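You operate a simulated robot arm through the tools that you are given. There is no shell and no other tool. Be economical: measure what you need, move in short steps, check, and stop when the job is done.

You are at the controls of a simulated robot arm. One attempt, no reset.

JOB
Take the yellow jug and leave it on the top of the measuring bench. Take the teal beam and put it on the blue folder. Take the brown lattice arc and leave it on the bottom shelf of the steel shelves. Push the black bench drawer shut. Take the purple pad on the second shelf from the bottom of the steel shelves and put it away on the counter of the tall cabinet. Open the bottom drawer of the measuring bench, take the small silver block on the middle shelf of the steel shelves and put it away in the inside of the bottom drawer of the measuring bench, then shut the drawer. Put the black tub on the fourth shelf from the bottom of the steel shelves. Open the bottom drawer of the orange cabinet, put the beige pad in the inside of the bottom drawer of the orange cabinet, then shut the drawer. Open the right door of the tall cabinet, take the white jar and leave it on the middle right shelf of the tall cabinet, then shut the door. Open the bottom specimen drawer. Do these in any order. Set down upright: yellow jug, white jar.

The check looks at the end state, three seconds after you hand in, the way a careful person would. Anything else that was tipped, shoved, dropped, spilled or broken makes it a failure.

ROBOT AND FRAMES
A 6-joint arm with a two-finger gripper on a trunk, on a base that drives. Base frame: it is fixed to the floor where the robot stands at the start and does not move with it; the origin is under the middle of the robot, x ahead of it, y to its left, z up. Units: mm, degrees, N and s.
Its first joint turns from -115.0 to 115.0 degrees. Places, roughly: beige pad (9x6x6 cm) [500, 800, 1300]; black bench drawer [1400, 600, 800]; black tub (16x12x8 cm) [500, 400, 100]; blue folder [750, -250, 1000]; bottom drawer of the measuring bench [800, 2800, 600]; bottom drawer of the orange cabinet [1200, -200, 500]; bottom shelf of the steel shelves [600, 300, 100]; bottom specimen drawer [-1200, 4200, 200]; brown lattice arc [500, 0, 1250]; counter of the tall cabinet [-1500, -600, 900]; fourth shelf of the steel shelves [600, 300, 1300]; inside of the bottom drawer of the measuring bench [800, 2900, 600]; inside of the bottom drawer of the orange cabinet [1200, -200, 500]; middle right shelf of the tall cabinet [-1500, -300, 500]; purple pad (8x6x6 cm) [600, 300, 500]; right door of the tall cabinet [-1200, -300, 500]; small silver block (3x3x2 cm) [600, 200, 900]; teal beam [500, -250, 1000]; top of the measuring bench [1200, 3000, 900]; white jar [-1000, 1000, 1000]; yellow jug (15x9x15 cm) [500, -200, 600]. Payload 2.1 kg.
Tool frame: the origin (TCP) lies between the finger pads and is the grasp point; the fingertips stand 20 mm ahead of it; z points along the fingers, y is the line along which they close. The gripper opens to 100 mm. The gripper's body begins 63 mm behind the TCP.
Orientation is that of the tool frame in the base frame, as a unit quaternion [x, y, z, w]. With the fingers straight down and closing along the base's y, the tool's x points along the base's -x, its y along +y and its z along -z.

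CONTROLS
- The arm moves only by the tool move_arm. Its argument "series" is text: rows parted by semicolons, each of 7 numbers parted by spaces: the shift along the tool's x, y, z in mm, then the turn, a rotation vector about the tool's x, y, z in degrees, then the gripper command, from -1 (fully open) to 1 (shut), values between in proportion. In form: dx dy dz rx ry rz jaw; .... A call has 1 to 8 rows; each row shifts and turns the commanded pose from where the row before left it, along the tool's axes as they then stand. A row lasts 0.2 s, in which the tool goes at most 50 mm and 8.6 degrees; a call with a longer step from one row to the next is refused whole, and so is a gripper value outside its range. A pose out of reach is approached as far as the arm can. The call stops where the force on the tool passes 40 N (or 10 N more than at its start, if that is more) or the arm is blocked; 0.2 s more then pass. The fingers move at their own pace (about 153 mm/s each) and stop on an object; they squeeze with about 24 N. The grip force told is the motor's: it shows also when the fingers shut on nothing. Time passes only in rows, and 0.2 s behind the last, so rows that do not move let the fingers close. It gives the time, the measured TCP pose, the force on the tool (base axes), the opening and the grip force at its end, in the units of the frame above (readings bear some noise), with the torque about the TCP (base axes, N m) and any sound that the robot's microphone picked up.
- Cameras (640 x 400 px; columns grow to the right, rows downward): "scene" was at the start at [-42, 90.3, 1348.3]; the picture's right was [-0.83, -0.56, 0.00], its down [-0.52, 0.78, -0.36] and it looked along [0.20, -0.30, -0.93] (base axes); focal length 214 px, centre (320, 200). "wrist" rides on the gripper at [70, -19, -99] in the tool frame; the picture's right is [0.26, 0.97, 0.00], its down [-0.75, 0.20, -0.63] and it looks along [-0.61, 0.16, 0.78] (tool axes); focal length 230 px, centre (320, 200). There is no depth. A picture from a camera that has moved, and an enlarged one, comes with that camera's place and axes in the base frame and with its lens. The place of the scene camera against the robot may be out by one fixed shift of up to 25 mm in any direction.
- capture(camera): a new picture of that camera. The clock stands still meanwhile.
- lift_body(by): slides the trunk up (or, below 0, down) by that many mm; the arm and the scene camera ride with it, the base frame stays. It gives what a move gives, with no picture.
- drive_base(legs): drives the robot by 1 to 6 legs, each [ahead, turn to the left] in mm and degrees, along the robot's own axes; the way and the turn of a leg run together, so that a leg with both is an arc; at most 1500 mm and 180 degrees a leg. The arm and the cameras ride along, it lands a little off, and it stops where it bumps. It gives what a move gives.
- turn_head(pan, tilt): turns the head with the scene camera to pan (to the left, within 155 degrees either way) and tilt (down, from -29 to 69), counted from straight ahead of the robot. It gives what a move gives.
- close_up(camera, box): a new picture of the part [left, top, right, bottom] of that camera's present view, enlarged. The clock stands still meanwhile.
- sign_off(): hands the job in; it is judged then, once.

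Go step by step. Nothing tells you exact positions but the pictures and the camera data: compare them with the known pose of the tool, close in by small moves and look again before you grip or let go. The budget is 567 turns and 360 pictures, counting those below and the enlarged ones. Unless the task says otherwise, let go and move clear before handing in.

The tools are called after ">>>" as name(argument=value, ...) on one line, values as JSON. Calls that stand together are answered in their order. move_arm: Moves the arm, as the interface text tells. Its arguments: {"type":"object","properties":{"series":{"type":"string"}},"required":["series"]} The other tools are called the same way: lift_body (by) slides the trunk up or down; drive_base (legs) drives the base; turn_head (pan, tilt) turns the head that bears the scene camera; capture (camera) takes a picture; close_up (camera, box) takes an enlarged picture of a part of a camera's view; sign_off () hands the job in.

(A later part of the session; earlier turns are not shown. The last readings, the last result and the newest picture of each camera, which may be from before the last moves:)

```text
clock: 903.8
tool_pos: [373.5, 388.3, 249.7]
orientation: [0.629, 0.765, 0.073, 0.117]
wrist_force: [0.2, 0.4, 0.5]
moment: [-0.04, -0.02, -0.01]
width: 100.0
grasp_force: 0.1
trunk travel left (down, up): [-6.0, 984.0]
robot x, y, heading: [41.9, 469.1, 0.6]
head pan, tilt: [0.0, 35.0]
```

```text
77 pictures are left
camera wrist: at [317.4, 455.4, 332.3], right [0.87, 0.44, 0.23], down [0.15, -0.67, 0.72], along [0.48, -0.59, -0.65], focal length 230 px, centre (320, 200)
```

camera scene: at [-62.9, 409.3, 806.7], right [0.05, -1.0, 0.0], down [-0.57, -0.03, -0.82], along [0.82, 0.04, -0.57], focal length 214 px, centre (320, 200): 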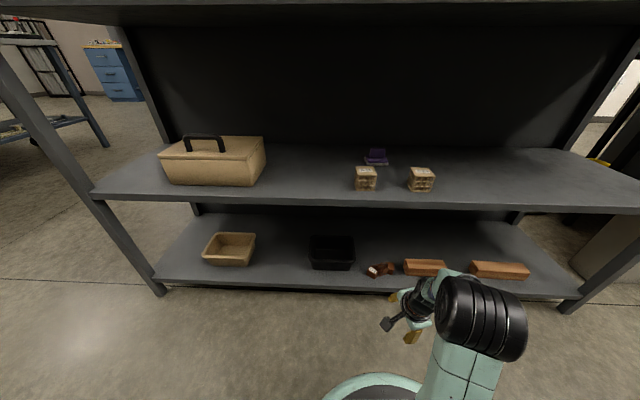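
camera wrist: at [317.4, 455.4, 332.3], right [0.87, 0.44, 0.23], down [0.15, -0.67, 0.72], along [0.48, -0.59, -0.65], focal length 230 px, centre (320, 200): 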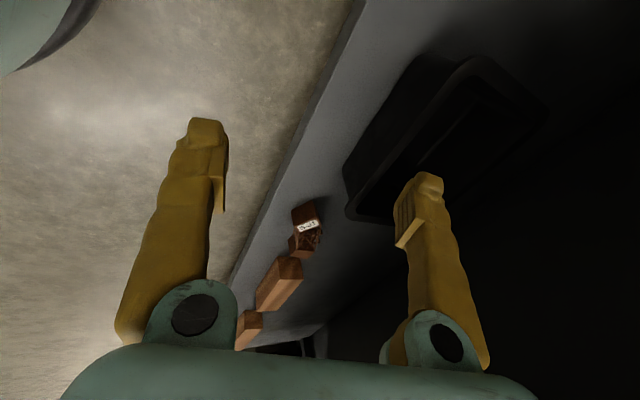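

Tub's front rim is at x≈458, y 325–471, z≈198. Position above it with jaws at 50 mm, then lower.

>>> move_arm(series="0 0 0 0 0 0 0; 0 0 0 0 0 0 0; 0 0 0 0 0 0 0")

>>> drive_base(legs=[[82, 0.8]])

>>> capture(camera="wrist")

```text
clock: 904.6
tool_pos: [374.9, 388.1, 248.9]
orientation: [0.628, 0.765, 0.074, 0.117]
wrist_force: [0.0, 0.0, 0.1]
moment: [-0.01, 0.01, 0.0]
width: 50.1
grasp_force: 0.1
trunk travel left (down, up): [-6.0, 984.0]
robot x, y, heading: [40.4, 469.6, 0.7]
head pan, tilt: [0.0, 35.0]
```

```text
clock: 905.7
tool_pos: [443.0, 396.3, 238.5]
orientation: [0.628, 0.769, 0.066, 0.099]
wrist_force: [-0.3, -0.5, 0.1]
moment: [-0.01, -0.02, 0.03]
width: 50.4
grasp_force: 0.0
trunk travel left (down, up): [-6.0, 984.0]
robot x, y, heading: [113.1, 473.2, 1.2]
head pan, tilt: [0.0, 35.0]
stopped in leg 1: the robot was blocked; the commanded pose is now the measured one
```

```text
76 pictures are left
camera wrist: at [389.3, 461.1, 324.8], right [0.87, 0.45, 0.2], down [0.19, -0.68, 0.71], along [0.45, -0.58, -0.68], focal length 230 px, centre (320, 200)
```

wrist: 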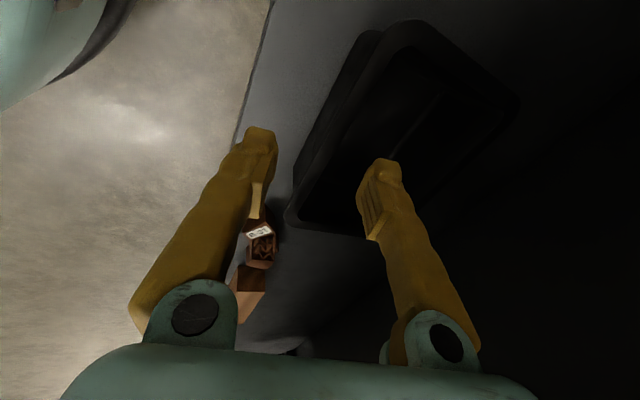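

Now lower with the arm while moving ~12 mm ahead.

>>> move_arm(series="0 6 8 0 0 0 0; 0 6 10 0 0 0 0; 0 0 12 0 0 0 0; 0 0 10 0 0 0 0; 0 0 0 0 0 0 0")

>>> capture(camera="wrist")

```text
clock: 906.9
tool_pos: [466.9, 398.9, 202.9]
orientation: [0.627, 0.77, 0.068, 0.1]
wrist_force: [-0.1, -1.0, 0.5]
moment: [0.0, 0.03, 0.01]
width: 50.0
grasp_force: 0.2
trunk travel left (down, up): [-6.0, 984.0]
robot x, y, heading: [118.6, 473.8, 1.3]
head pan, tilt: [0.0, 35.0]
```

```text
75 pictures are left
camera wrist: at [411.7, 463.7, 289.9], right [0.87, 0.45, 0.2], down [0.18, -0.68, 0.71], along [0.46, -0.58, -0.67], focal length 230 px, centre (320, 200)
```

wrist: 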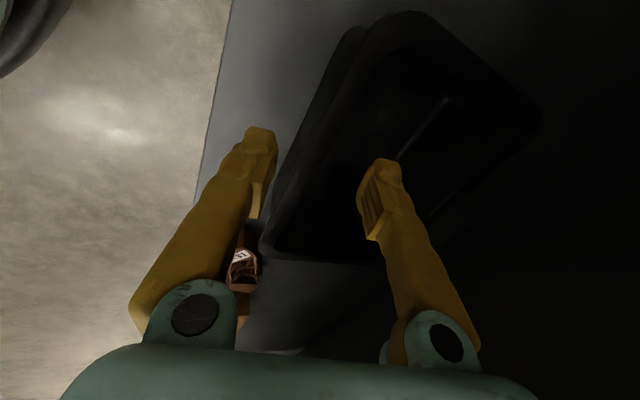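

The wall lies between the fingers. Lower 20 and close.

>>> move_arm(series="0 -2 10 0 0 0 0; 0 -2 10 0 0 0 0; 0 0 0 0 0 0 0; 0 0 0 0 0 0 1; 0 0 0 0 0 0 1; 0 0 0 0 0 0 1")

>>> move_arm(series="0 0 -6 0 0 0 1; 0 0 -6 0 0 0 1; 0 0 -6 0 0 0 1; 0 0 0 0 0 0 1")

>>> capture(camera="wrist")

```text
clock: 908.3
tool_pos: [465.6, 394.9, 183.1]
orientation: [0.628, 0.769, 0.067, 0.102]
wrist_force: [0.2, -0.3, -1.7]
moment: [0.02, 0.07, 0.03]
width: 5.9
grasp_force: 24.1
trunk travel left (down, up): [-6.0, 984.0]
robot x, y, heading: [115.6, 475.6, 1.2]
head pan, tilt: [0.0, 35.0]
```

```text
clock: 909.3
tool_pos: [462.5, 396.4, 200.2]
orientation: [0.628, 0.769, 0.067, 0.102]
wrist_force: [-0.4, -0.1, -1.4]
moment: [-0.01, 0.09, -0.01]
width: 6.2
grasp_force: 24.0
trunk travel left (down, up): [-6.0, 984.0]
robot x, y, heading: [117.5, 471.2, 1.3]
head pan, tilt: [0.0, 35.0]
```

```text
74 pictures are left
camera wrist: at [408.4, 461.7, 286.8], right [0.87, 0.45, 0.2], down [0.18, -0.68, 0.71], along [0.46, -0.58, -0.67], focal length 230 px, centre (320, 200)
```

wrist: 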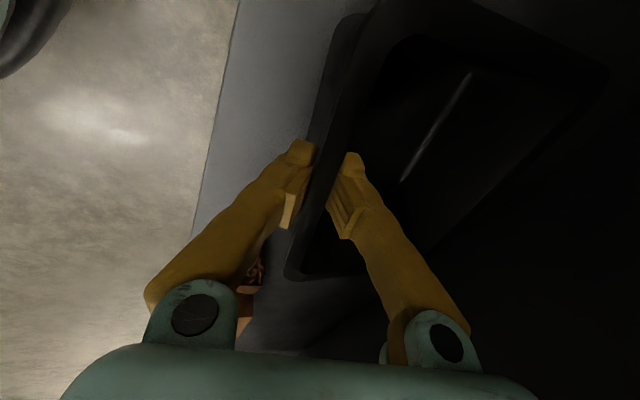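

Held by the front wall. To keep the tub level later with a 25° tool pitch, I set it down and regrasp at that pitch now.

>>> move_arm(series="0 0 6 0 0 0 1; 0 0 6 0 0 0 1; 0 0 6 0 0 0 1; 0 0 0 0 0 0 0.2; 0 0 0 0 0 0 0.2; 0 0 0 -4 0 0 0.2; 0 0 0 -4 0 0 0.2; 0 0 0 -4 0 0 0.2")

>>> move_arm(series="0 0 0 0 0 0 0.2; 0 0 0 0 0 0 1; 0 0 0 0 0 0 1; 0 0 0 0 0 0 1; 0 0 -8 0 0 0 1; 0 0 -8 0 0 0 1; 0 0 0 0 0 0 1")

>>> capture(camera="wrist")

```text
clock: 911.1
tool_pos: [466.9, 401.8, 183.3]
orientation: [0.619, 0.765, 0.123, 0.129]
wrist_force: [0.1, 0.5, -0.5]
moment: [0.01, -0.03, 0.01]
width: 39.9
grasp_force: 0.1
out of reach, approached as far as the arm can: row 8
trunk travel left (down, up): [-6.0, 984.0]
robot x, y, heading: [114.8, 470.5, 1.0]
head pan, tilt: [0.0, 35.0]
```

```text
clock: 912.7
tool_pos: [461.0, 401.6, 197.1]
orientation: [0.618, 0.766, 0.123, 0.128]
wrist_force: [-0.7, 0.4, -2.2]
moment: [0.01, 0.07, -0.01]
width: 6.0
grasp_force: 23.7
trunk travel left (down, up): [-6.0, 984.0]
robot x, y, heading: [115.1, 474.3, 1.1]
head pan, tilt: [0.0, 35.0]
```

```text
73 pictures are left
camera wrist: at [395.6, 462.4, 280.4], right [0.83, 0.45, 0.32], down [0.12, -0.71, 0.69], along [0.54, -0.54, -0.64], focal length 230 px, centre (320, 200)
```

wrist: 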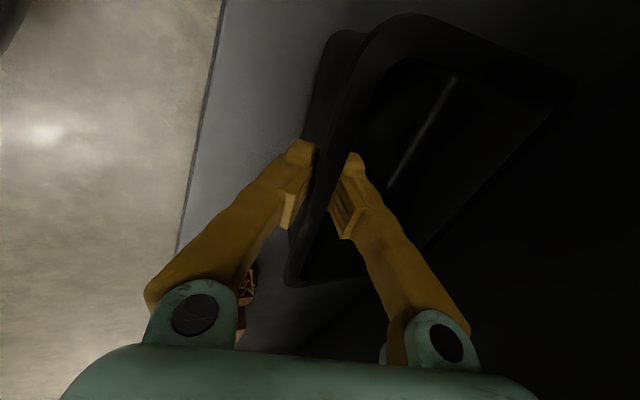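

Good. Back out, shift to y≈100, and raise the trunk.

>>> drive_base(legs=[[-330, 0], [0, -91], [300, 0], [0, 90]])

>>> lift_body(by=400)

>>> lift_body(by=400)

>>> lift_body(by=160)

>>> capture(camera="wrist")

```text
clock: 924.3
tool_pos: [113.1, 79.4, 197.4]
orientation: [0.642, 0.746, 0.118, 0.132]
wrist_force: [0.0, -0.3, -2.2]
moment: [0.02, 0.12, 0.01]
width: 6.2
grasp_force: 24.2
trunk travel left (down, up): [-6.0, 984.0]
robot x, y, heading: [-223.8, 174.8, -2.2]
head pan, tilt: [0.0, 35.0]
```

```text
clock: 928.2
tool_pos: [114.9, 81.0, 596.5]
orientation: [0.642, 0.746, 0.119, 0.132]
wrist_force: [0.4, -0.2, -1.8]
moment: [0.01, 0.09, 0.0]
width: 6.1
grasp_force: 23.8
trunk travel left (down, up): [-406.0, 584.0]
robot x, y, heading: [-225.6, 174.6, -2.4]
head pan, tilt: [0.0, 35.0]
```

```text
clock: 932.0
tool_pos: [114.1, 81.3, 998.4]
orientation: [0.642, 0.746, 0.119, 0.133]
wrist_force: [-0.9, 0.3, -2.1]
moment: [0.04, 0.09, 0.02]
width: 5.9
grasp_force: 24.2
trunk travel left (down, up): [-806.0, 184.0]
robot x, y, heading: [-225.3, 176.4, -2.5]
head pan, tilt: [0.0, 35.0]
```

```text
clock: 933.8
tool_pos: [114.2, 81.1, 1158.6]
orientation: [0.641, 0.746, 0.119, 0.133]
wrist_force: [0.3, 0.4, -2.2]
moment: [0.0, 0.11, 0.01]
width: 6.1
grasp_force: 24.1
trunk travel left (down, up): [-966.0, 24.0]
robot x, y, heading: [-221.3, 172.2, -2.5]
head pan, tilt: [0.0, 35.0]
```

```text
72 pictures are left
camera wrist: at [53.1, 145.3, 1240.2], right [0.86, 0.4, 0.32], down [0.07, -0.72, 0.69], along [0.51, -0.57, -0.64], focal length 230 px, centre (320, 200)
```

wrist: 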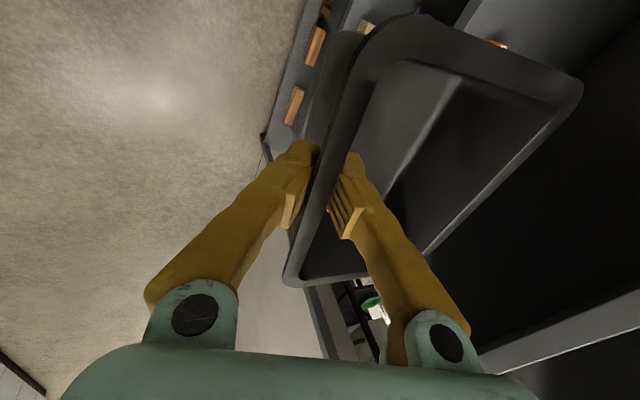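

Raise the arm ~200 mm slowly.

>>> move_arm(series="0 4.3 -12 0 0 0 1; 0 4.3 -12 0 0 0 1; 0 4.3 -12 0 0 0 1; 0 4.3 -12 0 0 0 1; 0 4.3 -12 0 0 0 1; 0 4.3 -12 0 0 0 1; 0 4.3 -12 0 0 0 1; 0 4.3 -12 0 0 0 1")

>>> move_arm(series="0 4.3 -12 0 0 0 1; 0 4.3 -12 0 0 0 1; 0 4.3 -12 0 0 0 1; 0 4.3 -12 0 0 0 1; 0 4.3 -12 0 0 0 1; 0 4.3 -12 0 0 0 1; 0 4.3 -12 0 0 0 1; 0 4.3 -12 0 0 0 1")

>>> drive_base(legs=[[50, 0]])

>>> turn_head(pan=-10, tilt=35)

>>> drive_base(legs=[[50, 0]])

>>> turn_head(pan=0, tilt=35)

>>> capture(camera="scene")

```text
clock: 935.6
tool_pos: [111.1, 85.5, 1259.5]
orientation: [0.642, 0.746, 0.119, 0.132]
wrist_force: [0.2, 0.9, -1.2]
moment: [-0.01, 0.08, 0.0]
width: 6.1
grasp_force: 24.1
trunk travel left (down, up): [-966.0, 24.0]
robot x, y, heading: [-222.6, 169.4, -2.3]
head pan, tilt: [0.0, 35.0]
```

```text
clock: 937.4
tool_pos: [111.3, 89.9, 1361.0]
orientation: [0.641, 0.747, 0.119, 0.132]
wrist_force: [-0.2, 0.2, -2.0]
moment: [-0.02, 0.11, 0.01]
width: 6.0
grasp_force: 24.2
trunk travel left (down, up): [-966.0, 24.0]
robot x, y, heading: [-220.3, 172.8, -2.4]
head pan, tilt: [0.0, 35.0]
```

```text
clock: 938.4
tool_pos: [152.8, 88.5, 1363.2]
orientation: [0.642, 0.745, 0.12, 0.135]
wrist_force: [1.6, -0.4, -1.8]
moment: [0.01, 0.19, -0.02]
width: 5.7
grasp_force: 23.5
trunk travel left (down, up): [-966.0, 24.0]
robot x, y, heading: [-173.9, 173.6, -2.7]
head pan, tilt: [0.0, 35.0]
```

```text
clock: 939.1
tool_pos: [151.2, 87.6, 1364.3]
orientation: [0.642, 0.745, 0.121, 0.136]
wrist_force: [-1.0, 0.0, -0.2]
moment: [0.01, 0.08, 0.04]
width: 5.7
grasp_force: 24.5
trunk travel left (down, up): [-966.0, 24.0]
robot x, y, heading: [-174.9, 174.3, -2.4]
head pan, tilt: [-10.0, 35.0]
```

```text
clock: 940.0
tool_pos: [201.2, 84.8, 1364.3]
orientation: [0.643, 0.744, 0.12, 0.137]
wrist_force: [1.6, -0.3, -2.0]
moment: [0.01, 0.22, -0.02]
width: 5.8
grasp_force: 24.0
trunk travel left (down, up): [-966.0, 24.0]
robot x, y, heading: [-125.8, 172.0, -2.5]
head pan, tilt: [-10.0, 35.0]
```

```text
clock: 940.7
tool_pos: [199.8, 85.9, 1363.9]
orientation: [0.643, 0.744, 0.12, 0.137]
wrist_force: [1.1, 0.3, -0.5]
moment: [0.02, 0.17, 0.01]
width: 5.8
grasp_force: 24.2
trunk travel left (down, up): [-966.0, 24.0]
robot x, y, heading: [-124.2, 170.3, -2.4]
head pan, tilt: [0.0, 35.0]
```

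```text
71 pictures are left
camera scene: at [-87.0, 305.4, 1766.6], right [-0.04, -1.0, 0.0], down [-0.58, 0.03, -0.81], along [0.81, -0.04, -0.58], focal length 214 px, centre (320, 200)
```

scene: 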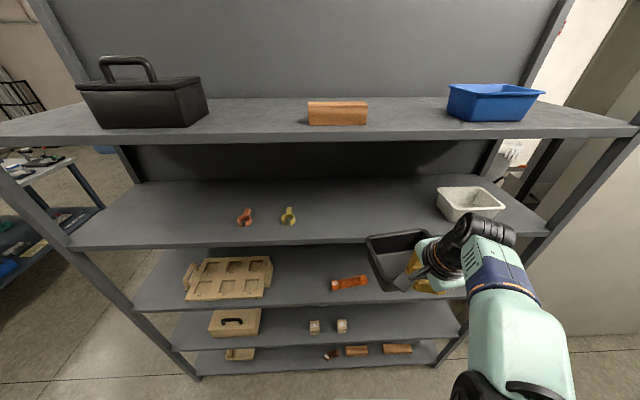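

Stable. Three more short drives, then finish with the arm.

>>> drive_base(legs=[[50, 0]])

>>> turn_head(pan=-10, tilt=35)

>>> drive_base(legs=[[50, 0]])

>>> turn_head(pan=0, tilt=35)

>>> drive_base(legs=[[40, 0]])

>>> turn_head(pan=-10, tilt=35)

>>> turn_head(pan=0, tilt=35)

>>> capture(camera="wrist")

```text
clock: 941.6
tool_pos: [248.1, 83.8, 1365.9]
orientation: [0.644, 0.743, 0.12, 0.137]
wrist_force: [-0.1, 0.2, -1.4]
moment: [0.02, 0.06, -0.02]
width: 6.0
grasp_force: 23.7
trunk travel left (down, up): [-966.0, 24.0]
robot x, y, heading: [-76.6, 167.5, -2.8]
head pan, tilt: [0.0, 35.0]
```

```text
clock: 942.4
tool_pos: [233.0, 84.1, 1367.3]
orientation: [0.642, 0.744, 0.124, 0.14]
wrist_force: [-0.2, -0.9, -1.9]
moment: [0.01, 0.08, 0.01]
width: 6.0
grasp_force: 23.6
trunk travel left (down, up): [-966.0, 24.0]
robot x, y, heading: [-73.9, 171.2, -2.7]
head pan, tilt: [-10.0, 35.0]
```

```text
clock: 943.3
tool_pos: [264.0, 84.5, 1371.1]
orientation: [0.643, 0.741, 0.128, 0.146]
wrist_force: [1.7, -0.6, -3.2]
moment: [0.0, 0.15, -0.01]
width: 5.8
grasp_force: 23.9
trunk travel left (down, up): [-966.0, 24.0]
robot x, y, heading: [-25.2, 168.2, -2.7]
head pan, tilt: [-10.0, 35.0]
```

```text
clock: 944.0
tool_pos: [259.7, 83.8, 1372.5]
orientation: [0.642, 0.741, 0.129, 0.149]
wrist_force: [-0.5, 0.3, -1.2]
moment: [-0.01, 0.1, -0.01]
width: 5.8
grasp_force: 23.7
trunk travel left (down, up): [-966.0, 24.0]
robot x, y, heading: [-25.1, 171.0, -2.6]
head pan, tilt: [0.0, 35.0]
```

```text
clock: 944.9
tool_pos: [295.4, 81.0, 1366.7]
orientation: [0.645, 0.74, 0.128, 0.138]
wrist_force: [1.0, -1.0, -1.2]
moment: [0.02, 0.16, -0.03]
width: 6.1
grasp_force: 23.5
trunk travel left (down, up): [-966.0, 24.0]
robot x, y, heading: [12.0, 160.0, -2.8]
head pan, tilt: [0.0, 35.0]
```

```text
clock: 945.6
tool_pos: [290.4, 81.3, 1368.1]
orientation: [0.645, 0.74, 0.129, 0.139]
wrist_force: [0.8, -0.2, -1.1]
moment: [0.0, 0.11, -0.02]
width: 6.5
grasp_force: 24.0
trunk travel left (down, up): [-966.0, 24.0]
robot x, y, heading: [12.6, 165.5, -2.7]
head pan, tilt: [-10.0, 35.0]
```

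```text
clock: 946.3
tool_pos: [286.7, 82.5, 1368.2]
orientation: [0.646, 0.74, 0.13, 0.14]
wrist_force: [0.7, -0.1, -2.4]
moment: [-0.01, 0.07, -0.02]
width: 6.0
grasp_force: 24.3
trunk travel left (down, up): [-966.0, 24.0]
robot x, y, heading: [15.0, 161.1, -2.7]
head pan, tilt: [0.0, 35.0]
```

```text
70 pictures are left
camera wrist: at [223.6, 146.4, 1450.8], right [0.85, 0.39, 0.35], down [0.05, -0.72, 0.69], along [0.52, -0.57, -0.64], focal length 230 px, centre (320, 200)
```

wrist: 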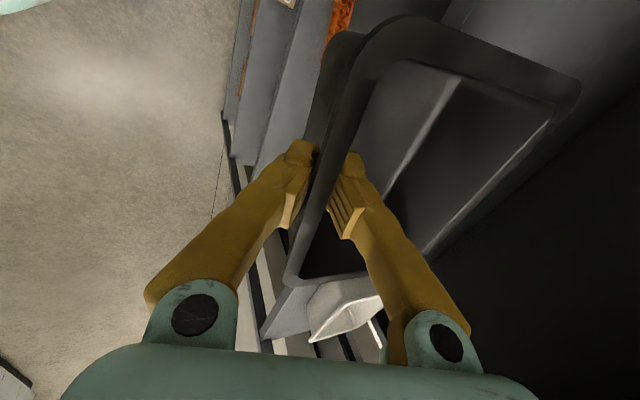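

Continue with slow arm extension.

>>> move_arm(series="-1 11 4 0 0 0 1; -1 11 4 0 0 0 1; -1 11 4 0 0 0 1; -1 11 4 0 0 0 1; -1 11 4 0 0 0 1; -1 11 4 0 0 0 1; -1 11 4 0 0 0 1; -1 11 4 0 0 0 1")

>>> capture(camera="scene")

```text
clock: 948.1
tool_pos: [382.9, 86.5, 1372.7]
orientation: [0.645, 0.74, 0.129, 0.14]
wrist_force: [0.6, 0.5, -2.9]
moment: [0.0, 0.11, -0.04]
width: 6.0
grasp_force: 24.0
trunk travel left (down, up): [-966.0, 24.0]
robot x, y, heading: [15.2, 163.9, -2.4]
head pan, tilt: [0.0, 35.0]
```

```text
69 pictures are left
camera scene: at [37.1, 299.3, 1766.7], right [-0.05, -1.0, 0.0], down [-0.57, 0.03, -0.82], along [0.82, -0.04, -0.57], focal length 214 px, centre (320, 200)
```

scene: 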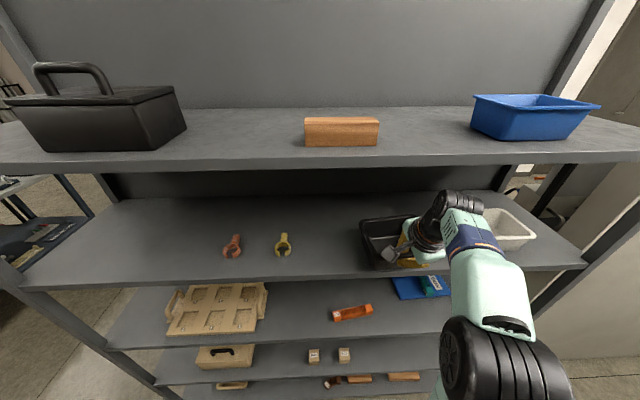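

Over shelf 4. 24 mm more, then lower gently.

>>> move_arm(series="-1 11 4 0 0 0 1; -1 11 4 0 0 0 1; 0 -2 8 0 0 0 1; 0 -2 8 0 0 0 1; 0 -2 8 0 0 0 1; 0 0 0 0 0 0 1")

>>> move_arm(series="0 -1 4 0 0 0 1; 0 -1 4 0 0 0 1; 0 -1 4 0 0 0 1; 0 0 0 0 0 0 1")

>>> capture(camera="wrist")

```text
clock: 949.5
tool_pos: [407.6, 87.9, 1349.7]
orientation: [0.645, 0.74, 0.13, 0.14]
wrist_force: [0.4, 0.5, -2.3]
moment: [0.0, 0.09, 0.05]
width: 6.0
grasp_force: 23.8
trunk travel left (down, up): [-966.0, 24.0]
robot x, y, heading: [15.6, 163.9, -2.6]
head pan, tilt: [0.0, 35.0]
```

```text
clock: 950.5
tool_pos: [406.4, 87.5, 1339.9]
orientation: [0.645, 0.739, 0.132, 0.143]
wrist_force: [-3.5, -1.7, 18.5]
moment: [-0.22, -0.01, -0.09]
width: 6.0
grasp_force: 24.2
trunk travel left (down, up): [-966.0, 24.0]
robot x, y, heading: [14.2, 163.1, -2.6]
head pan, tilt: [0.0, 35.0]
```

```text
68 pictures are left
camera wrist: at [342.5, 152.1, 1421.3], right [0.85, 0.39, 0.36], down [0.04, -0.72, 0.69], along [0.52, -0.57, -0.63], focal length 230 px, centre (320, 200)
```

wrist: 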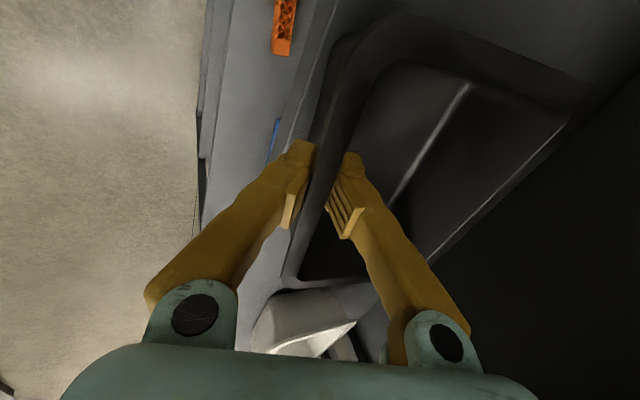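

Contact; the tub rests on shelf 4. Release, rise 45 mm, retract.

>>> move_arm(series="0 0 0 0 0 0 0.5; 0 0 0 0 0 0 0.2; 0 0 0 0 0 0 0.2; 0 3 -8 0 0 0 0.2; 0 3 -8 0 0 0 0.2; 0 3 -8 0 0 0 0.2; 0 3 -8 0 0 0 0.2; 0 0 0 0 0 0 0.2")

>>> move_arm(series="0 3 -8 0 0 0 0.2; 0 3 -8 0 0 0 0.2; 1 -11 -4 0 0 0 0.2; 1 -11 -4 0 0 0 0.2; 1 -11 -4 0 0 0 0.2; 1 -11 -4 0 0 0 0.2; 1 -11 -4 0 0 0 0.2; 1 -11 -4 0 0 0 0.2")

>>> capture(camera="wrist")

```text
clock: 952.3
tool_pos: [409.3, 87.7, 1372.1]
orientation: [0.645, 0.74, 0.131, 0.14]
wrist_force: [-0.4, 0.4, 0.1]
moment: [0.01, -0.01, -0.03]
width: 40.1
grasp_force: 0.0
trunk travel left (down, up): [-966.0, 24.0]
robot x, y, heading: [11.8, 165.1, -2.5]
head pan, tilt: [0.0, 35.0]
```

```text
clock: 954.1
tool_pos: [336.1, 85.3, 1385.1]
orientation: [0.644, 0.741, 0.13, 0.14]
wrist_force: [-0.9, 0.1, -0.1]
moment: [-0.02, -0.02, 0.04]
width: 40.0
grasp_force: 0.1
trunk travel left (down, up): [-966.0, 24.0]
robot x, y, heading: [13.8, 162.8, -3.0]
head pan, tilt: [0.0, 35.0]
```

```text
67 pictures are left
camera wrist: at [273.6, 149.4, 1467.5], right [0.85, 0.39, 0.35], down [0.04, -0.72, 0.69], along [0.52, -0.57, -0.63], focal length 230 px, centre (320, 200)
```

wrist: 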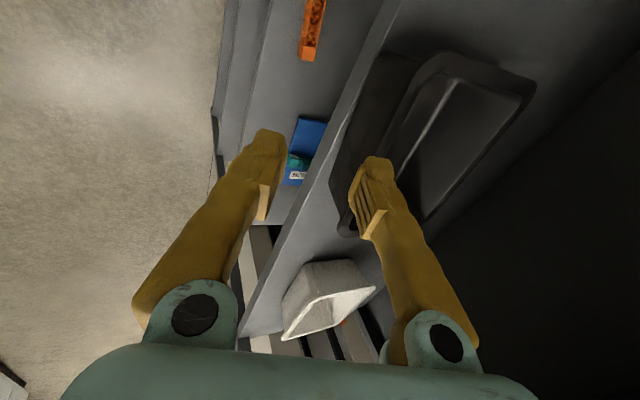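

The tub is on the fourth shelf. Next the purple pad (second shelf, ≈(600,268)). Back off, lower the trunk and reconfigure to camera-up, pitch 45°.

>>> drive_base(legs=[[-60, 0]])

>>> lift_body(by=-400)

>>> drive_base(legs=[[-200, 0], [0, 92.5], [95, 0], [0, -90]])

>>> move_arm(series="0 0 0 0 0 8.5 -1; 0 0 0 0 0 8.5 -1; 0 0 0 0 0 8.5 -1; 0 0 0 0 0 8.5 -1; 0 0 0 0 0 8.5 -1; 0 0 0 0 0 8.5 -1; 0 0 0 0 0 8.5 -1; 0 0 0 0 0 8.5 -1")

>>> move_arm(series="0 0 0 0 0 8.5 -1; 0 0 0 0 0 8.5 -1; 0 0 0 0 0 8.5 -1; 15 0 0 0 6 0 -1; 15 0 0 0 6 0 -1; 15 0 0 0 6 0 -1; 15 0 0 0 6 0 -1; 15 0 5 0 0 0 -1")

>>> lift_body(by=-400)

>>> capture(camera="wrist")

```text
clock: 955.1
tool_pos: [284.5, 88.9, 1382.1]
orientation: [0.644, 0.742, 0.128, 0.138]
wrist_force: [-0.9, 0.5, -0.5]
moment: [0.02, -0.16, 0.01]
width: 40.0
grasp_force: 0.0
trunk travel left (down, up): [-966.0, 24.0]
robot x, y, heading: [-48.0, 167.0, -2.6]
head pan, tilt: [0.0, 35.0]
```

```text
clock: 958.9
tool_pos: [290.2, 87.1, 980.5]
orientation: [0.644, 0.742, 0.127, 0.136]
wrist_force: [-0.1, -0.4, -0.2]
moment: [0.02, -0.01, -0.04]
width: 40.0
grasp_force: 0.0
trunk travel left (down, up): [-566.0, 424.0]
robot x, y, heading: [-49.2, 170.0, -2.6]
head pan, tilt: [0.0, 35.0]
```

```text
clock: 968.9
tool_pos: [96.9, 214.3, 981.9]
orientation: [0.622, 0.761, 0.131, 0.131]
wrist_force: [0.2, 0.2, -0.2]
moment: [0.04, -0.02, 0.02]
width: 40.1
grasp_force: 0.1
trunk travel left (down, up): [-566.0, 424.0]
robot x, y, heading: [-249.1, 273.2, 1.1]
head pan, tilt: [0.0, 35.0]
```

```text
clock: 970.7
tool_pos: [94.9, 215.0, 979.8]
orientation: [0.941, 0.283, 0.184, 0.036]
wrist_force: [-0.5, 0.3, 0.0]
moment: [-0.02, 0.01, -0.02]
width: 99.7
grasp_force: 0.0
trunk travel left (down, up): [-566.0, 424.0]
robot x, y, heading: [-243.7, 272.3, 0.8]
head pan, tilt: [0.0, 35.0]
```

```text
clock: 972.5
tool_pos: [161.4, 225.4, 1019.0]
orientation: [0.92, 0.068, 0.385, -0.02]
wrist_force: [0.3, 0.7, 0.3]
moment: [-0.02, 0.02, 0.0]
width: 100.1
grasp_force: 0.0
trunk travel left (down, up): [-566.0, 424.0]
robot x, y, heading: [-244.6, 273.4, 0.9]
head pan, tilt: [0.0, 35.0]
```

```text
clock: 976.3
tool_pos: [161.6, 226.4, 619.0]
orientation: [0.92, 0.066, 0.386, -0.018]
wrist_force: [0.0, 0.6, 0.3]
moment: [0.02, 0.0, 0.0]
width: 99.7
grasp_force: 0.0
trunk travel left (down, up): [-166.0, 824.0]
robot x, y, heading: [-245.6, 271.7, 1.0]
head pan, tilt: [0.0, 35.0]
```

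```text
66 pictures are left
camera wrist: at [137.3, 241.6, 737.6], right [0.31, -0.93, 0.2], down [-0.94, -0.33, -0.09], along [0.15, -0.16, -0.98], focal length 230 px, centre (320, 200)
```

wrist: 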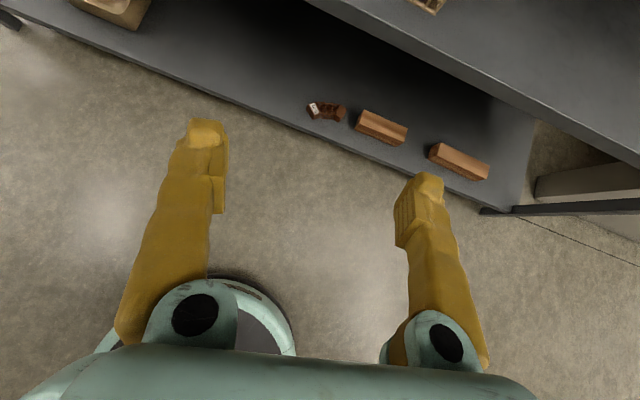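

Drive in over the boxes toward the pad and look.

>>> drive_base(legs=[[0, 2], [310, 0]])

>>> capture(camera="wrist")

```text
clock: 978.8
tool_pos: [472.5, 260.3, 620.1]
orientation: [0.918, 0.086, 0.385, -0.027]
wrist_force: [-0.6, 0.1, 0.6]
moment: [0.03, 0.02, 0.01]
width: 99.8
grasp_force: 0.0
trunk travel left (down, up): [-166.0, 824.0]
robot x, y, heading: [66.5, 291.3, 3.4]
head pan, tilt: [0.0, 35.0]
```

```text
65 pictures are left
camera wrist: at [448.5, 275.0, 737.6], right [0.35, -0.91, 0.2], down [-0.92, -0.37, -0.09], along [0.16, -0.15, -0.98], focal length 230 px, centre (320, 200)
```

wrist: 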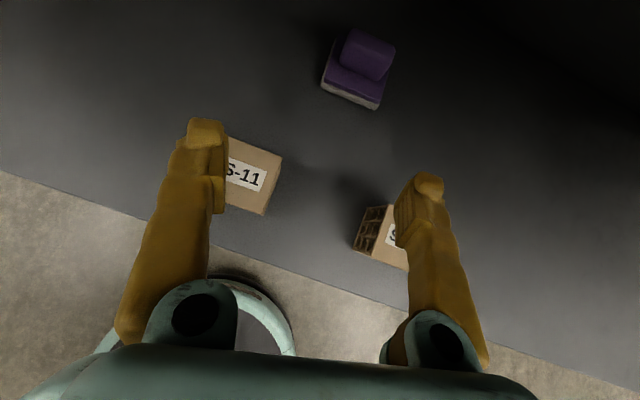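

Pad body centre ≈(610,255), aligned. Turn −1.8°, drive 128, then lower partly and check.

>>> drive_base(legs=[[0, -1.8], [126, 0]])

>>> lift_body(by=-28)

>>> capture(camera="wrist")

```text
clock: 980.6
tool_pos: [596.9, 250.3, 618.8]
orientation: [0.92, 0.072, 0.385, -0.021]
wrist_force: [0.8, 0.0, 0.0]
moment: [0.02, 0.01, -0.03]
width: 100.1
grasp_force: 0.1
trunk travel left (down, up): [-166.0, 824.0]
robot x, y, heading: [194.1, 294.1, 1.5]
head pan, tilt: [0.0, 35.0]
stopped in leg 2: the robot was blocked; the commanded pose is now the measured one
```

```text
clock: 981.3
tool_pos: [598.6, 249.8, 591.9]
orientation: [0.92, 0.071, 0.385, -0.02]
wrist_force: [0.2, 0.3, 0.3]
moment: [-0.01, -0.04, 0.01]
width: 100.0
grasp_force: 0.1
trunk travel left (down, up): [-138.0, 852.0]
robot x, y, heading: [189.0, 295.2, 1.7]
head pan, tilt: [0.0, 35.0]
```

```text
64 pictures are left
camera wrist: at [573.8, 266.2, 709.5], right [0.32, -0.93, 0.2], down [-0.93, -0.34, -0.09], along [0.15, -0.16, -0.98], focal length 230 px, centre (320, 200)
```

wrist: 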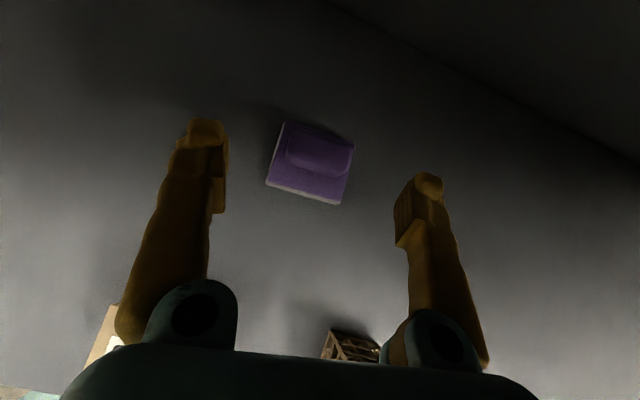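

Pad at (628,252). Advance along the tool axis ~36 mm and close.

>>> move_arm(series="-2 -1 12 0 0 0 -1; -2 -1 12 0 0 0 -1; -2 0 11 0 0 0 -1; 0 0 0 0 0 0 -1")

>>> capture(camera="wrist")

```text
clock: 982.3
tool_pos: [620.2, 254.6, 561.9]
orientation: [0.92, 0.072, 0.385, -0.021]
wrist_force: [-0.8, 0.3, 0.3]
moment: [0.01, 0.0, 0.01]
width: 99.9
grasp_force: 0.1
trunk travel left (down, up): [-138.0, 852.0]
robot x, y, heading: [190.6, 293.4, 1.4]
head pan, tilt: [0.0, 35.0]
```

```text
63 pictures are left
camera wrist: at [595.2, 271.7, 680.6], right [0.32, -0.93, 0.2], down [-0.93, -0.34, -0.09], along [0.15, -0.16, -0.98], focal length 230 px, centre (320, 200)
```

wrist: 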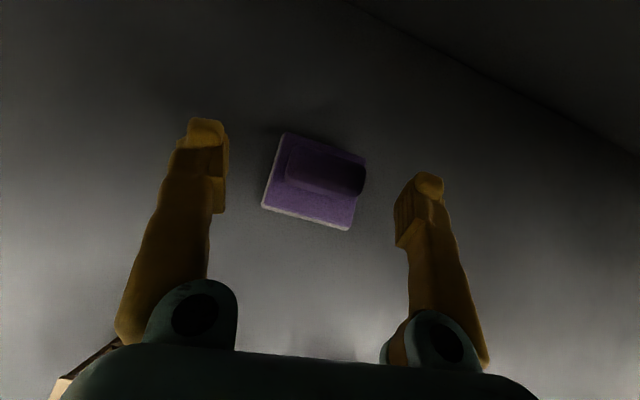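

Lower 8 and close, then lift.

>>> lift_body(by=-9)

>>> move_arm(series="0 0 0 0 0 0 -0.4; 0 0 0 0 0 0 1; 0 0 0 0 0 0 1; 0 0 0 0 0 0 1")

>>> lift_body(by=55)

>>> capture(camera="wrist")

```text
clock: 982.9
tool_pos: [619.6, 255.2, 554.2]
orientation: [0.92, 0.071, 0.385, -0.02]
wrist_force: [-0.1, 0.2, -0.1]
moment: [0.02, 0.03, -0.01]
width: 99.8
grasp_force: 0.0
trunk travel left (down, up): [-129.0, 861.0]
robot x, y, heading: [191.6, 291.0, 1.5]
head pan, tilt: [0.0, 35.0]
```

```text
clock: 983.9
tool_pos: [619.8, 255.5, 553.2]
orientation: [0.919, 0.071, 0.386, -0.02]
wrist_force: [0.3, -0.3, 1.7]
moment: [0.11, -0.06, -0.03]
width: 48.7
grasp_force: 24.0
trunk travel left (down, up): [-129.0, 861.0]
robot x, y, heading: [194.6, 290.3, 1.4]
head pan, tilt: [0.0, 35.0]
```

```text
clock: 984.9
tool_pos: [619.1, 255.9, 608.1]
orientation: [0.92, 0.072, 0.386, -0.021]
wrist_force: [-0.5, -0.7, -0.8]
moment: [-0.01, 0.03, -0.01]
width: 48.7
grasp_force: 24.2
trunk travel left (down, up): [-184.0, 806.0]
robot x, y, heading: [187.4, 294.0, 1.5]
head pan, tilt: [0.0, 35.0]
```

```text
62 pictures are left
camera wrist: at [595.2, 271.6, 726.8], right [0.32, -0.93, 0.2], down [-0.93, -0.34, -0.09], along [0.15, -0.16, -0.98], focal length 230 px, centre (320, 200)
```

wrist: 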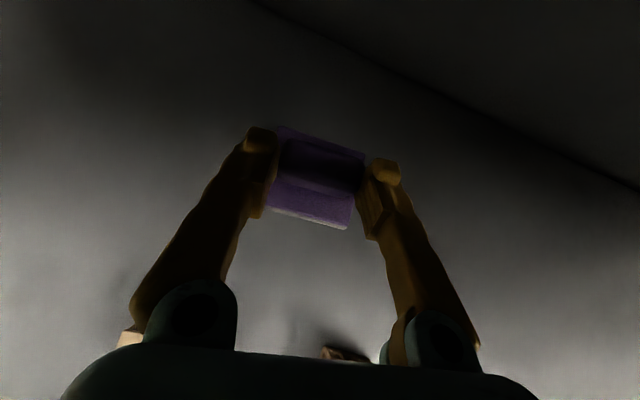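

Pad held. Raise over the boxes, back out, and drive to the tall cabinet's counter.

>>> lift_body(by=20)

>>> drive_base(legs=[[-330, 0], [0, -91.5], [870, 0], [0, -90], [250, 0]])

>>> lift_body(by=390)

>>> capture(camera="scene")

```text
clock: 985.5
tool_pos: [620.6, 255.4, 629.6]
orientation: [0.92, 0.072, 0.385, -0.021]
wrist_force: [-1.0, 0.0, -0.4]
moment: [-0.01, -0.01, 0.01]
width: 48.4
grasp_force: 23.8
trunk travel left (down, up): [-204.0, 786.0]
robot x, y, heading: [192.0, 294.7, 1.6]
head pan, tilt: [0.0, 35.0]
```

```text
clock: 1001.0
tool_pos: [-806.0, -557.4, 628.3]
orientation: [-0.07, 0.92, -0.02, -0.386]
wrist_force: [-0.6, 0.6, -0.3]
moment: [-0.02, -0.02, 0.01]
width: 47.8
grasp_force: 24.3
trunk travel left (down, up): [-204.0, 786.0]
robot x, y, heading: [-380.6, -599.1, -178.4]
head pan, tilt: [0.0, 35.0]
```

```text
clock: 1004.7
tool_pos: [-807.3, -557.0, 1018.4]
orientation: [-0.07, 0.92, -0.02, -0.385]
wrist_force: [-0.8, 0.3, -1.1]
moment: [0.02, -0.06, -0.02]
width: 47.9
grasp_force: 24.1
trunk travel left (down, up): [-594.0, 396.0]
robot x, y, heading: [-379.8, -592.8, -178.8]
head pan, tilt: [0.0, 35.0]
```

```text
61 pictures are left
camera scene: at [-417.0, -739.8, 1394.7], right [-0.02, 1.0, 0.0], down [0.57, 0.01, -0.82], along [-0.82, -0.02, -0.57], focal length 214 px, centre (320, 200)
```

scene: 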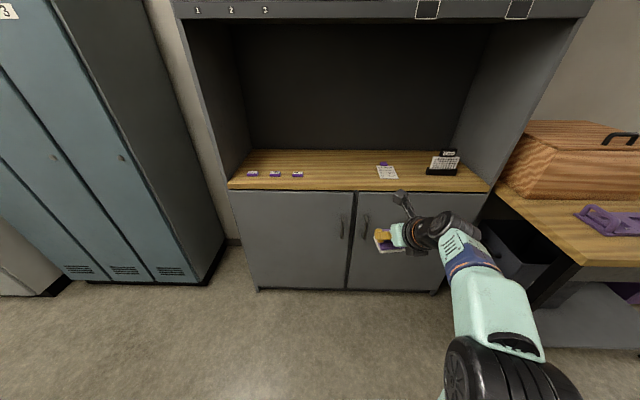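

Free middle of the counter ≈(-1310,-655). Turn +5.5° and approach.

>>> drive_base(legs=[[0, 5.5], [400, 0]])

>>> capture(camera="wrist")

```text
clock: 1007.8
tool_pos: [-1205.0, -652.1, 1018.0]
orientation: [-0.119, 0.915, -0.041, -0.384]
wrist_force: [-0.4, 0.6, -0.9]
moment: [0.0, -0.07, -0.05]
width: 47.7
grasp_force: 23.9
trunk travel left (down, up): [-594.0, 396.0]
robot x, y, heading: [-773.9, -650.4, -172.6]
head pan, tilt: [0.0, 35.0]
```

```text
60 pictures are left
camera wrist: at [-1178.9, -668.6, 1136.7], right [-0.42, 0.89, 0.2], down [0.89, 0.44, -0.09], along [-0.17, 0.14, -0.98], focal length 230 px, centre (320, 200)
```

wrist: 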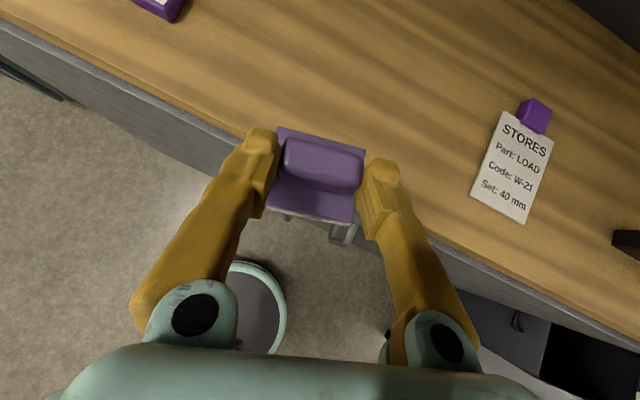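

Edge at x≈-1240. Drive 108 more, lower to contact.

>>> drive_base(legs=[[108, 0]])

>>> lift_body(by=-55)

>>> lift_body(by=-10)

>>> lift_body(by=-8)

```text
clock: 1008.9
tool_pos: [-1312.2, -666.7, 1017.9]
orientation: [-0.12, 0.915, -0.041, -0.384]
wrist_force: [-0.2, -0.1, -0.4]
moment: [-0.02, 0.02, 0.0]
width: 47.7
grasp_force: 23.8
trunk travel left (down, up): [-594.0, 396.0]
robot x, y, heading: [-883.7, -658.8, -172.5]
head pan, tilt: [0.0, 35.0]
```

```text
clock: 1009.9
tool_pos: [-1311.8, -667.4, 963.1]
orientation: [-0.12, 0.915, -0.041, -0.384]
wrist_force: [-0.1, -0.4, -0.6]
moment: [0.0, 0.0, -0.01]
width: 47.7
grasp_force: 24.1
trunk travel left (down, up): [-539.0, 451.0]
robot x, y, heading: [-880.4, -661.6, -172.4]
head pan, tilt: [0.0, 35.0]
```

```text
clock: 1010.5
tool_pos: [-1310.9, -665.8, 955.4]
orientation: [-0.119, 0.914, -0.041, -0.386]
wrist_force: [-0.9, 0.3, 7.0]
moment: [-0.29, 0.09, -0.07]
width: 47.6
grasp_force: 24.1
trunk travel left (down, up): [-529.0, 461.0]
robot x, y, heading: [-881.8, -658.6, -172.8]
head pan, tilt: [0.0, 35.0]
```

```text
clock: 1011.0
tool_pos: [-1310.9, -664.7, 948.3]
orientation: [-0.119, 0.914, -0.041, -0.387]
wrist_force: [-5.6, 3.3, 20.9]
moment: [-0.12, 0.32, -0.16]
width: 48.0
grasp_force: 24.1
trunk travel left (down, up): [-521.0, 469.0]
robot x, y, heading: [-884.2, -662.8, -172.6]
head pan, tilt: [0.0, 35.0]
```

Contact. Release, rise and back off; check.

>>> move_arm(series="0 0 0 0 0 0 -0.4; 0 0 0 0 0 0 -0.8; 0 0 0 0 0 0 -0.8")

>>> lift_body(by=80)

>>> drive_base(legs=[[-350, 0]])

>>> capture(camera="scene")

```text
clock: 1011.8
tool_pos: [-1310.1, -667.4, 945.4]
orientation: [-0.119, 0.915, -0.041, -0.384]
wrist_force: [0.2, 0.6, 0.4]
moment: [-0.02, -0.04, -0.03]
width: 90.1
grasp_force: 0.0
trunk travel left (down, up): [-521.0, 469.0]
robot x, y, heading: [-881.0, -656.6, -172.7]
head pan, tilt: [0.0, 35.0]
```

```text
clock: 1013.0
tool_pos: [-1310.9, -666.6, 1025.6]
orientation: [-0.119, 0.915, -0.041, -0.383]
wrist_force: [0.2, 0.6, 0.6]
moment: [0.01, -0.03, 0.0]
width: 90.2
grasp_force: 0.0
trunk travel left (down, up): [-601.0, 389.0]
robot x, y, heading: [-883.7, -659.8, -172.6]
head pan, tilt: [0.0, 35.0]
```

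```text
clock: 1015.3
tool_pos: [-964.5, -621.6, 1026.7]
orientation: [-0.12, 0.915, -0.041, -0.383]
wrist_force: [0.4, 0.1, 0.3]
moment: [-0.03, -0.02, 0.05]
width: 89.9
grasp_force: 0.0
trunk travel left (down, up): [-601.0, 389.0]
robot x, y, heading: [-535.2, -611.9, -172.5]
head pan, tilt: [0.0, 35.0]
```

```text
59 pictures are left
camera scene: at [-557.4, -760.0, 1401.7], right [-0.13, 0.99, 0.0], down [0.57, 0.08, -0.82], along [-0.81, -0.11, -0.57], focal length 214 px, centre (320, 200)
```

scene: 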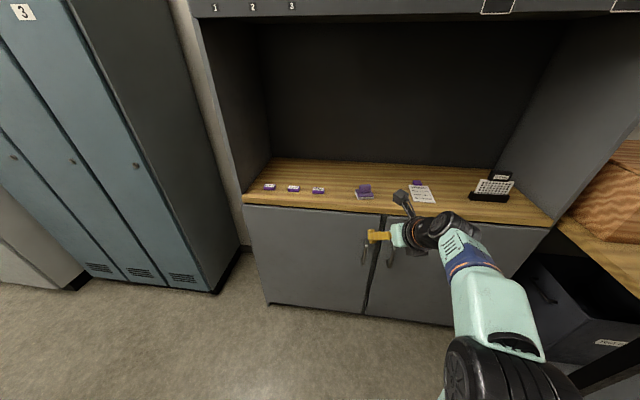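

The purple pad is on the counter. Last: the right lower door. I line up with its handle (≈(-1215,-538,680)) and triangulate.

>>> lift_body(by=-310)

>>> drive_base(legs=[[0, -10.5], [90, 0]])

>>> capture(camera="wrist")

>>> drive_base(legs=[[60, 0]])

>>> capture(camera="wrist")

```text
clock: 1018.4
tool_pos: [-963.5, -620.2, 715.5]
orientation: [-0.12, 0.915, -0.041, -0.384]
wrist_force: [-0.1, 0.5, 0.4]
moment: [0.01, -0.01, 0.02]
width: 89.7
grasp_force: 0.0
trunk travel left (down, up): [-291.0, 699.0]
robot x, y, heading: [-536.1, -617.1, -172.6]
head pan, tilt: [0.0, 35.0]
```

```text
clock: 1020.2
tool_pos: [-1046.4, -537.4, 716.3]
orientation: [-0.034, 0.922, -0.006, -0.386]
wrist_force: [-1.0, -1.5, 0.6]
moment: [0.01, 0.0, 0.0]
width: 90.2
grasp_force: 0.1
trunk travel left (down, up): [-291.0, 699.0]
robot x, y, heading: [-622.6, -610.8, 176.9]
head pan, tilt: [0.0, 35.0]
```

```text
58 pictures are left
camera wrist: at [-1023.9, -557.7, 833.7], right [-0.25, 0.95, 0.2], down [0.96, 0.27, -0.09], along [-0.14, 0.17, -0.98], focal length 230 px, centre (320, 200)
```

wrist: 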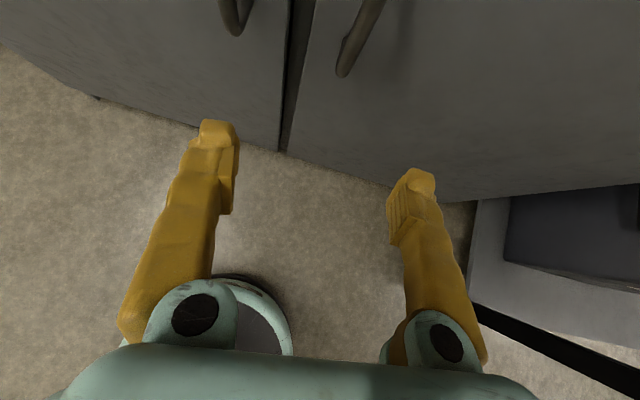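

```text
clock: 1021.1
tool_pos: [-1106.5, -531.2, 714.9]
orientation: [-0.032, 0.922, -0.004, -0.386]
wrist_force: [-0.2, 0.0, 0.3]
moment: [0.0, 0.02, 0.01]
width: 90.0
grasp_force: 0.0
trunk travel left (down, up): [-291.0, 699.0]
robot x, y, heading: [-684.4, -603.1, 176.3]
head pan, tilt: [0.0, 35.0]
```

```text
57 pictures are left
camera wrist: at [-1084.0, -552.5, 833.7], right [-0.24, 0.95, 0.2], down [0.96, 0.26, -0.09], along [-0.14, 0.17, -0.98], focal length 230 px, centre (320, 200)
```

wrist: 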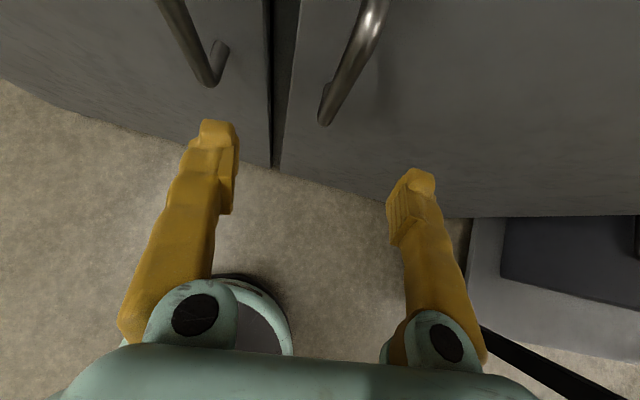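

Handle bar: x≈-1204, y≈-527, from z≈596 upward. Drive 92, lower 55, and check.

>>> lift_body(by=-55)

>>> move_arm(series="0 0 0 0 0 0 0; 0 0 0 0 0 0 0; 0 0 0 0 0 0 0")

>>> drive_base(legs=[[88, 0]])

>>> capture(camera="wrist")

```text
clock: 1022.1
tool_pos: [-1106.5, -533.6, 661.3]
orientation: [-0.032, 0.922, -0.005, -0.386]
wrist_force: [0.5, -0.1, -0.1]
moment: [0.0, 0.01, 0.0]
width: 90.2
grasp_force: 0.1
trunk travel left (down, up): [-236.0, 754.0]
robot x, y, heading: [-685.5, -602.4, 176.5]
head pan, tilt: [0.0, 35.0]
```

```text
clock: 1022.9
tool_pos: [-1106.8, -531.5, 659.2]
orientation: [-0.032, 0.922, -0.005, -0.386]
wrist_force: [-0.2, 0.4, -0.1]
moment: [0.03, 0.01, 0.0]
width: 50.1
grasp_force: 0.1
trunk travel left (down, up): [-236.0, 754.0]
robot x, y, heading: [-687.1, -608.8, 176.6]
head pan, tilt: [0.0, 35.0]
```

```text
clock: 1024.0
tool_pos: [-1193.8, -525.9, 661.9]
orientation: [-0.031, 0.922, -0.004, -0.386]
wrist_force: [-0.2, -0.6, 0.1]
moment: [0.02, 0.01, 0.02]
width: 50.2
grasp_force: 0.1
trunk travel left (down, up): [-236.0, 754.0]
robot x, y, heading: [-772.7, -602.6, 176.6]
head pan, tilt: [0.0, 35.0]
```

```text
56 pictures are left
camera wrist: at [-1170.3, -546.2, 778.7], right [-0.24, 0.95, 0.2], down [0.96, 0.26, -0.09], along [-0.14, 0.17, -0.98], focal length 230 px, centre (320, 200)
```

wrist: 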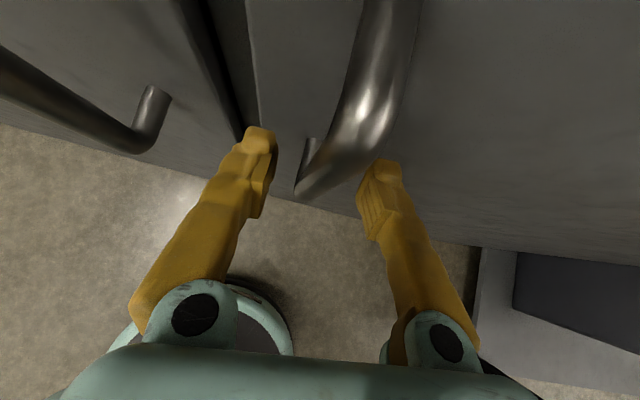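

The bar is between the fingers. Close and pull in a gentle arc.

>>> move_arm(series="0 0 0 0 0 0 1; 0 0 0 0 0 0 1; 0 0 0 0 0 0 1")

>>> drive_base(legs=[[-80, -1.5]])

>>> drive_base(legs=[[-80, -4.5]])

>>> drive_base(legs=[[-60, -6]])

>>> capture(camera="scene")

```text
clock: 1024.8
tool_pos: [-1193.6, -529.4, 659.8]
orientation: [-0.032, 0.922, -0.003, -0.385]
wrist_force: [1.5, -21.6, -5.6]
moment: [-0.42, 0.13, 0.06]
width: 15.0
grasp_force: 40.6
trunk travel left (down, up): [-236.0, 754.0]
robot x, y, heading: [-771.8, -599.7, 176.4]
head pan, tilt: [0.0, 35.0]
```

```text
clock: 1025.8
tool_pos: [-1112.7, -514.7, 660.0]
orientation: [-0.016, 0.922, 0.002, -0.386]
wrist_force: [-6.1, 28.1, -5.8]
moment: [0.38, 0.18, -0.23]
width: 14.7
grasp_force: 40.6
trunk travel left (down, up): [-236.0, 754.0]
robot x, y, heading: [-690.3, -607.5, 174.6]
head pan, tilt: [0.0, 35.0]
```

```text
clock: 1027.0
tool_pos: [-1031.5, -488.1, 660.7]
orientation: [0.02, 0.921, 0.025, -0.388]
wrist_force: [-5.5, 13.2, -7.3]
moment: [0.23, 0.37, -0.06]
width: 14.9
grasp_force: 40.4
trunk travel left (down, up): [-236.0, 754.0]
robot x, y, heading: [-616.7, -617.4, 169.9]
head pan, tilt: [0.0, 35.0]
stopped in leg 1: the force on the tool passed its limit at 46 N (the readings are from after the stop); the commanded pose is now the measured one
```

```text
clock: 1028.0
tool_pos: [-963.9, -457.0, 661.1]
orientation: [0.069, 0.918, 0.05, -0.388]
wrist_force: [-7.5, 14.2, -9.2]
moment: [0.19, 0.28, -0.1]
width: 15.0
grasp_force: 41.1
trunk travel left (down, up): [-236.0, 754.0]
robot x, y, heading: [-565.4, -627.3, 163.6]
head pan, tilt: [0.0, 35.0]
stopped in leg 1: the force on the tool passed its limit at 44 N (the readings are from after the stop); the commanded pose is now the measured one
```

```text
55 pictures are left
camera scene: at [-645.6, -755.8, 1036.9], right [0.28, 0.96, 0.0], down [0.55, -0.16, -0.82], along [-0.79, 0.23, -0.58], focal length 214 px, centre (320, 200)
```

scene: 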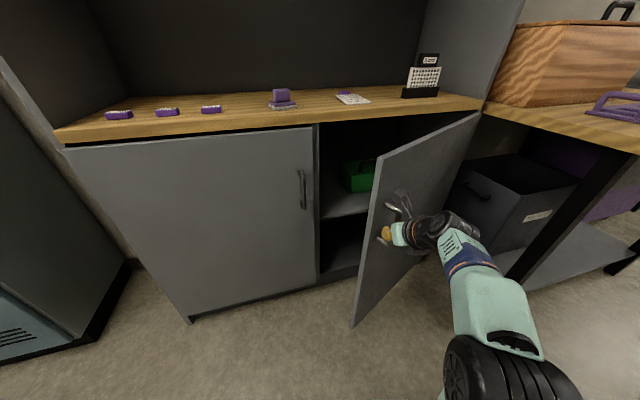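

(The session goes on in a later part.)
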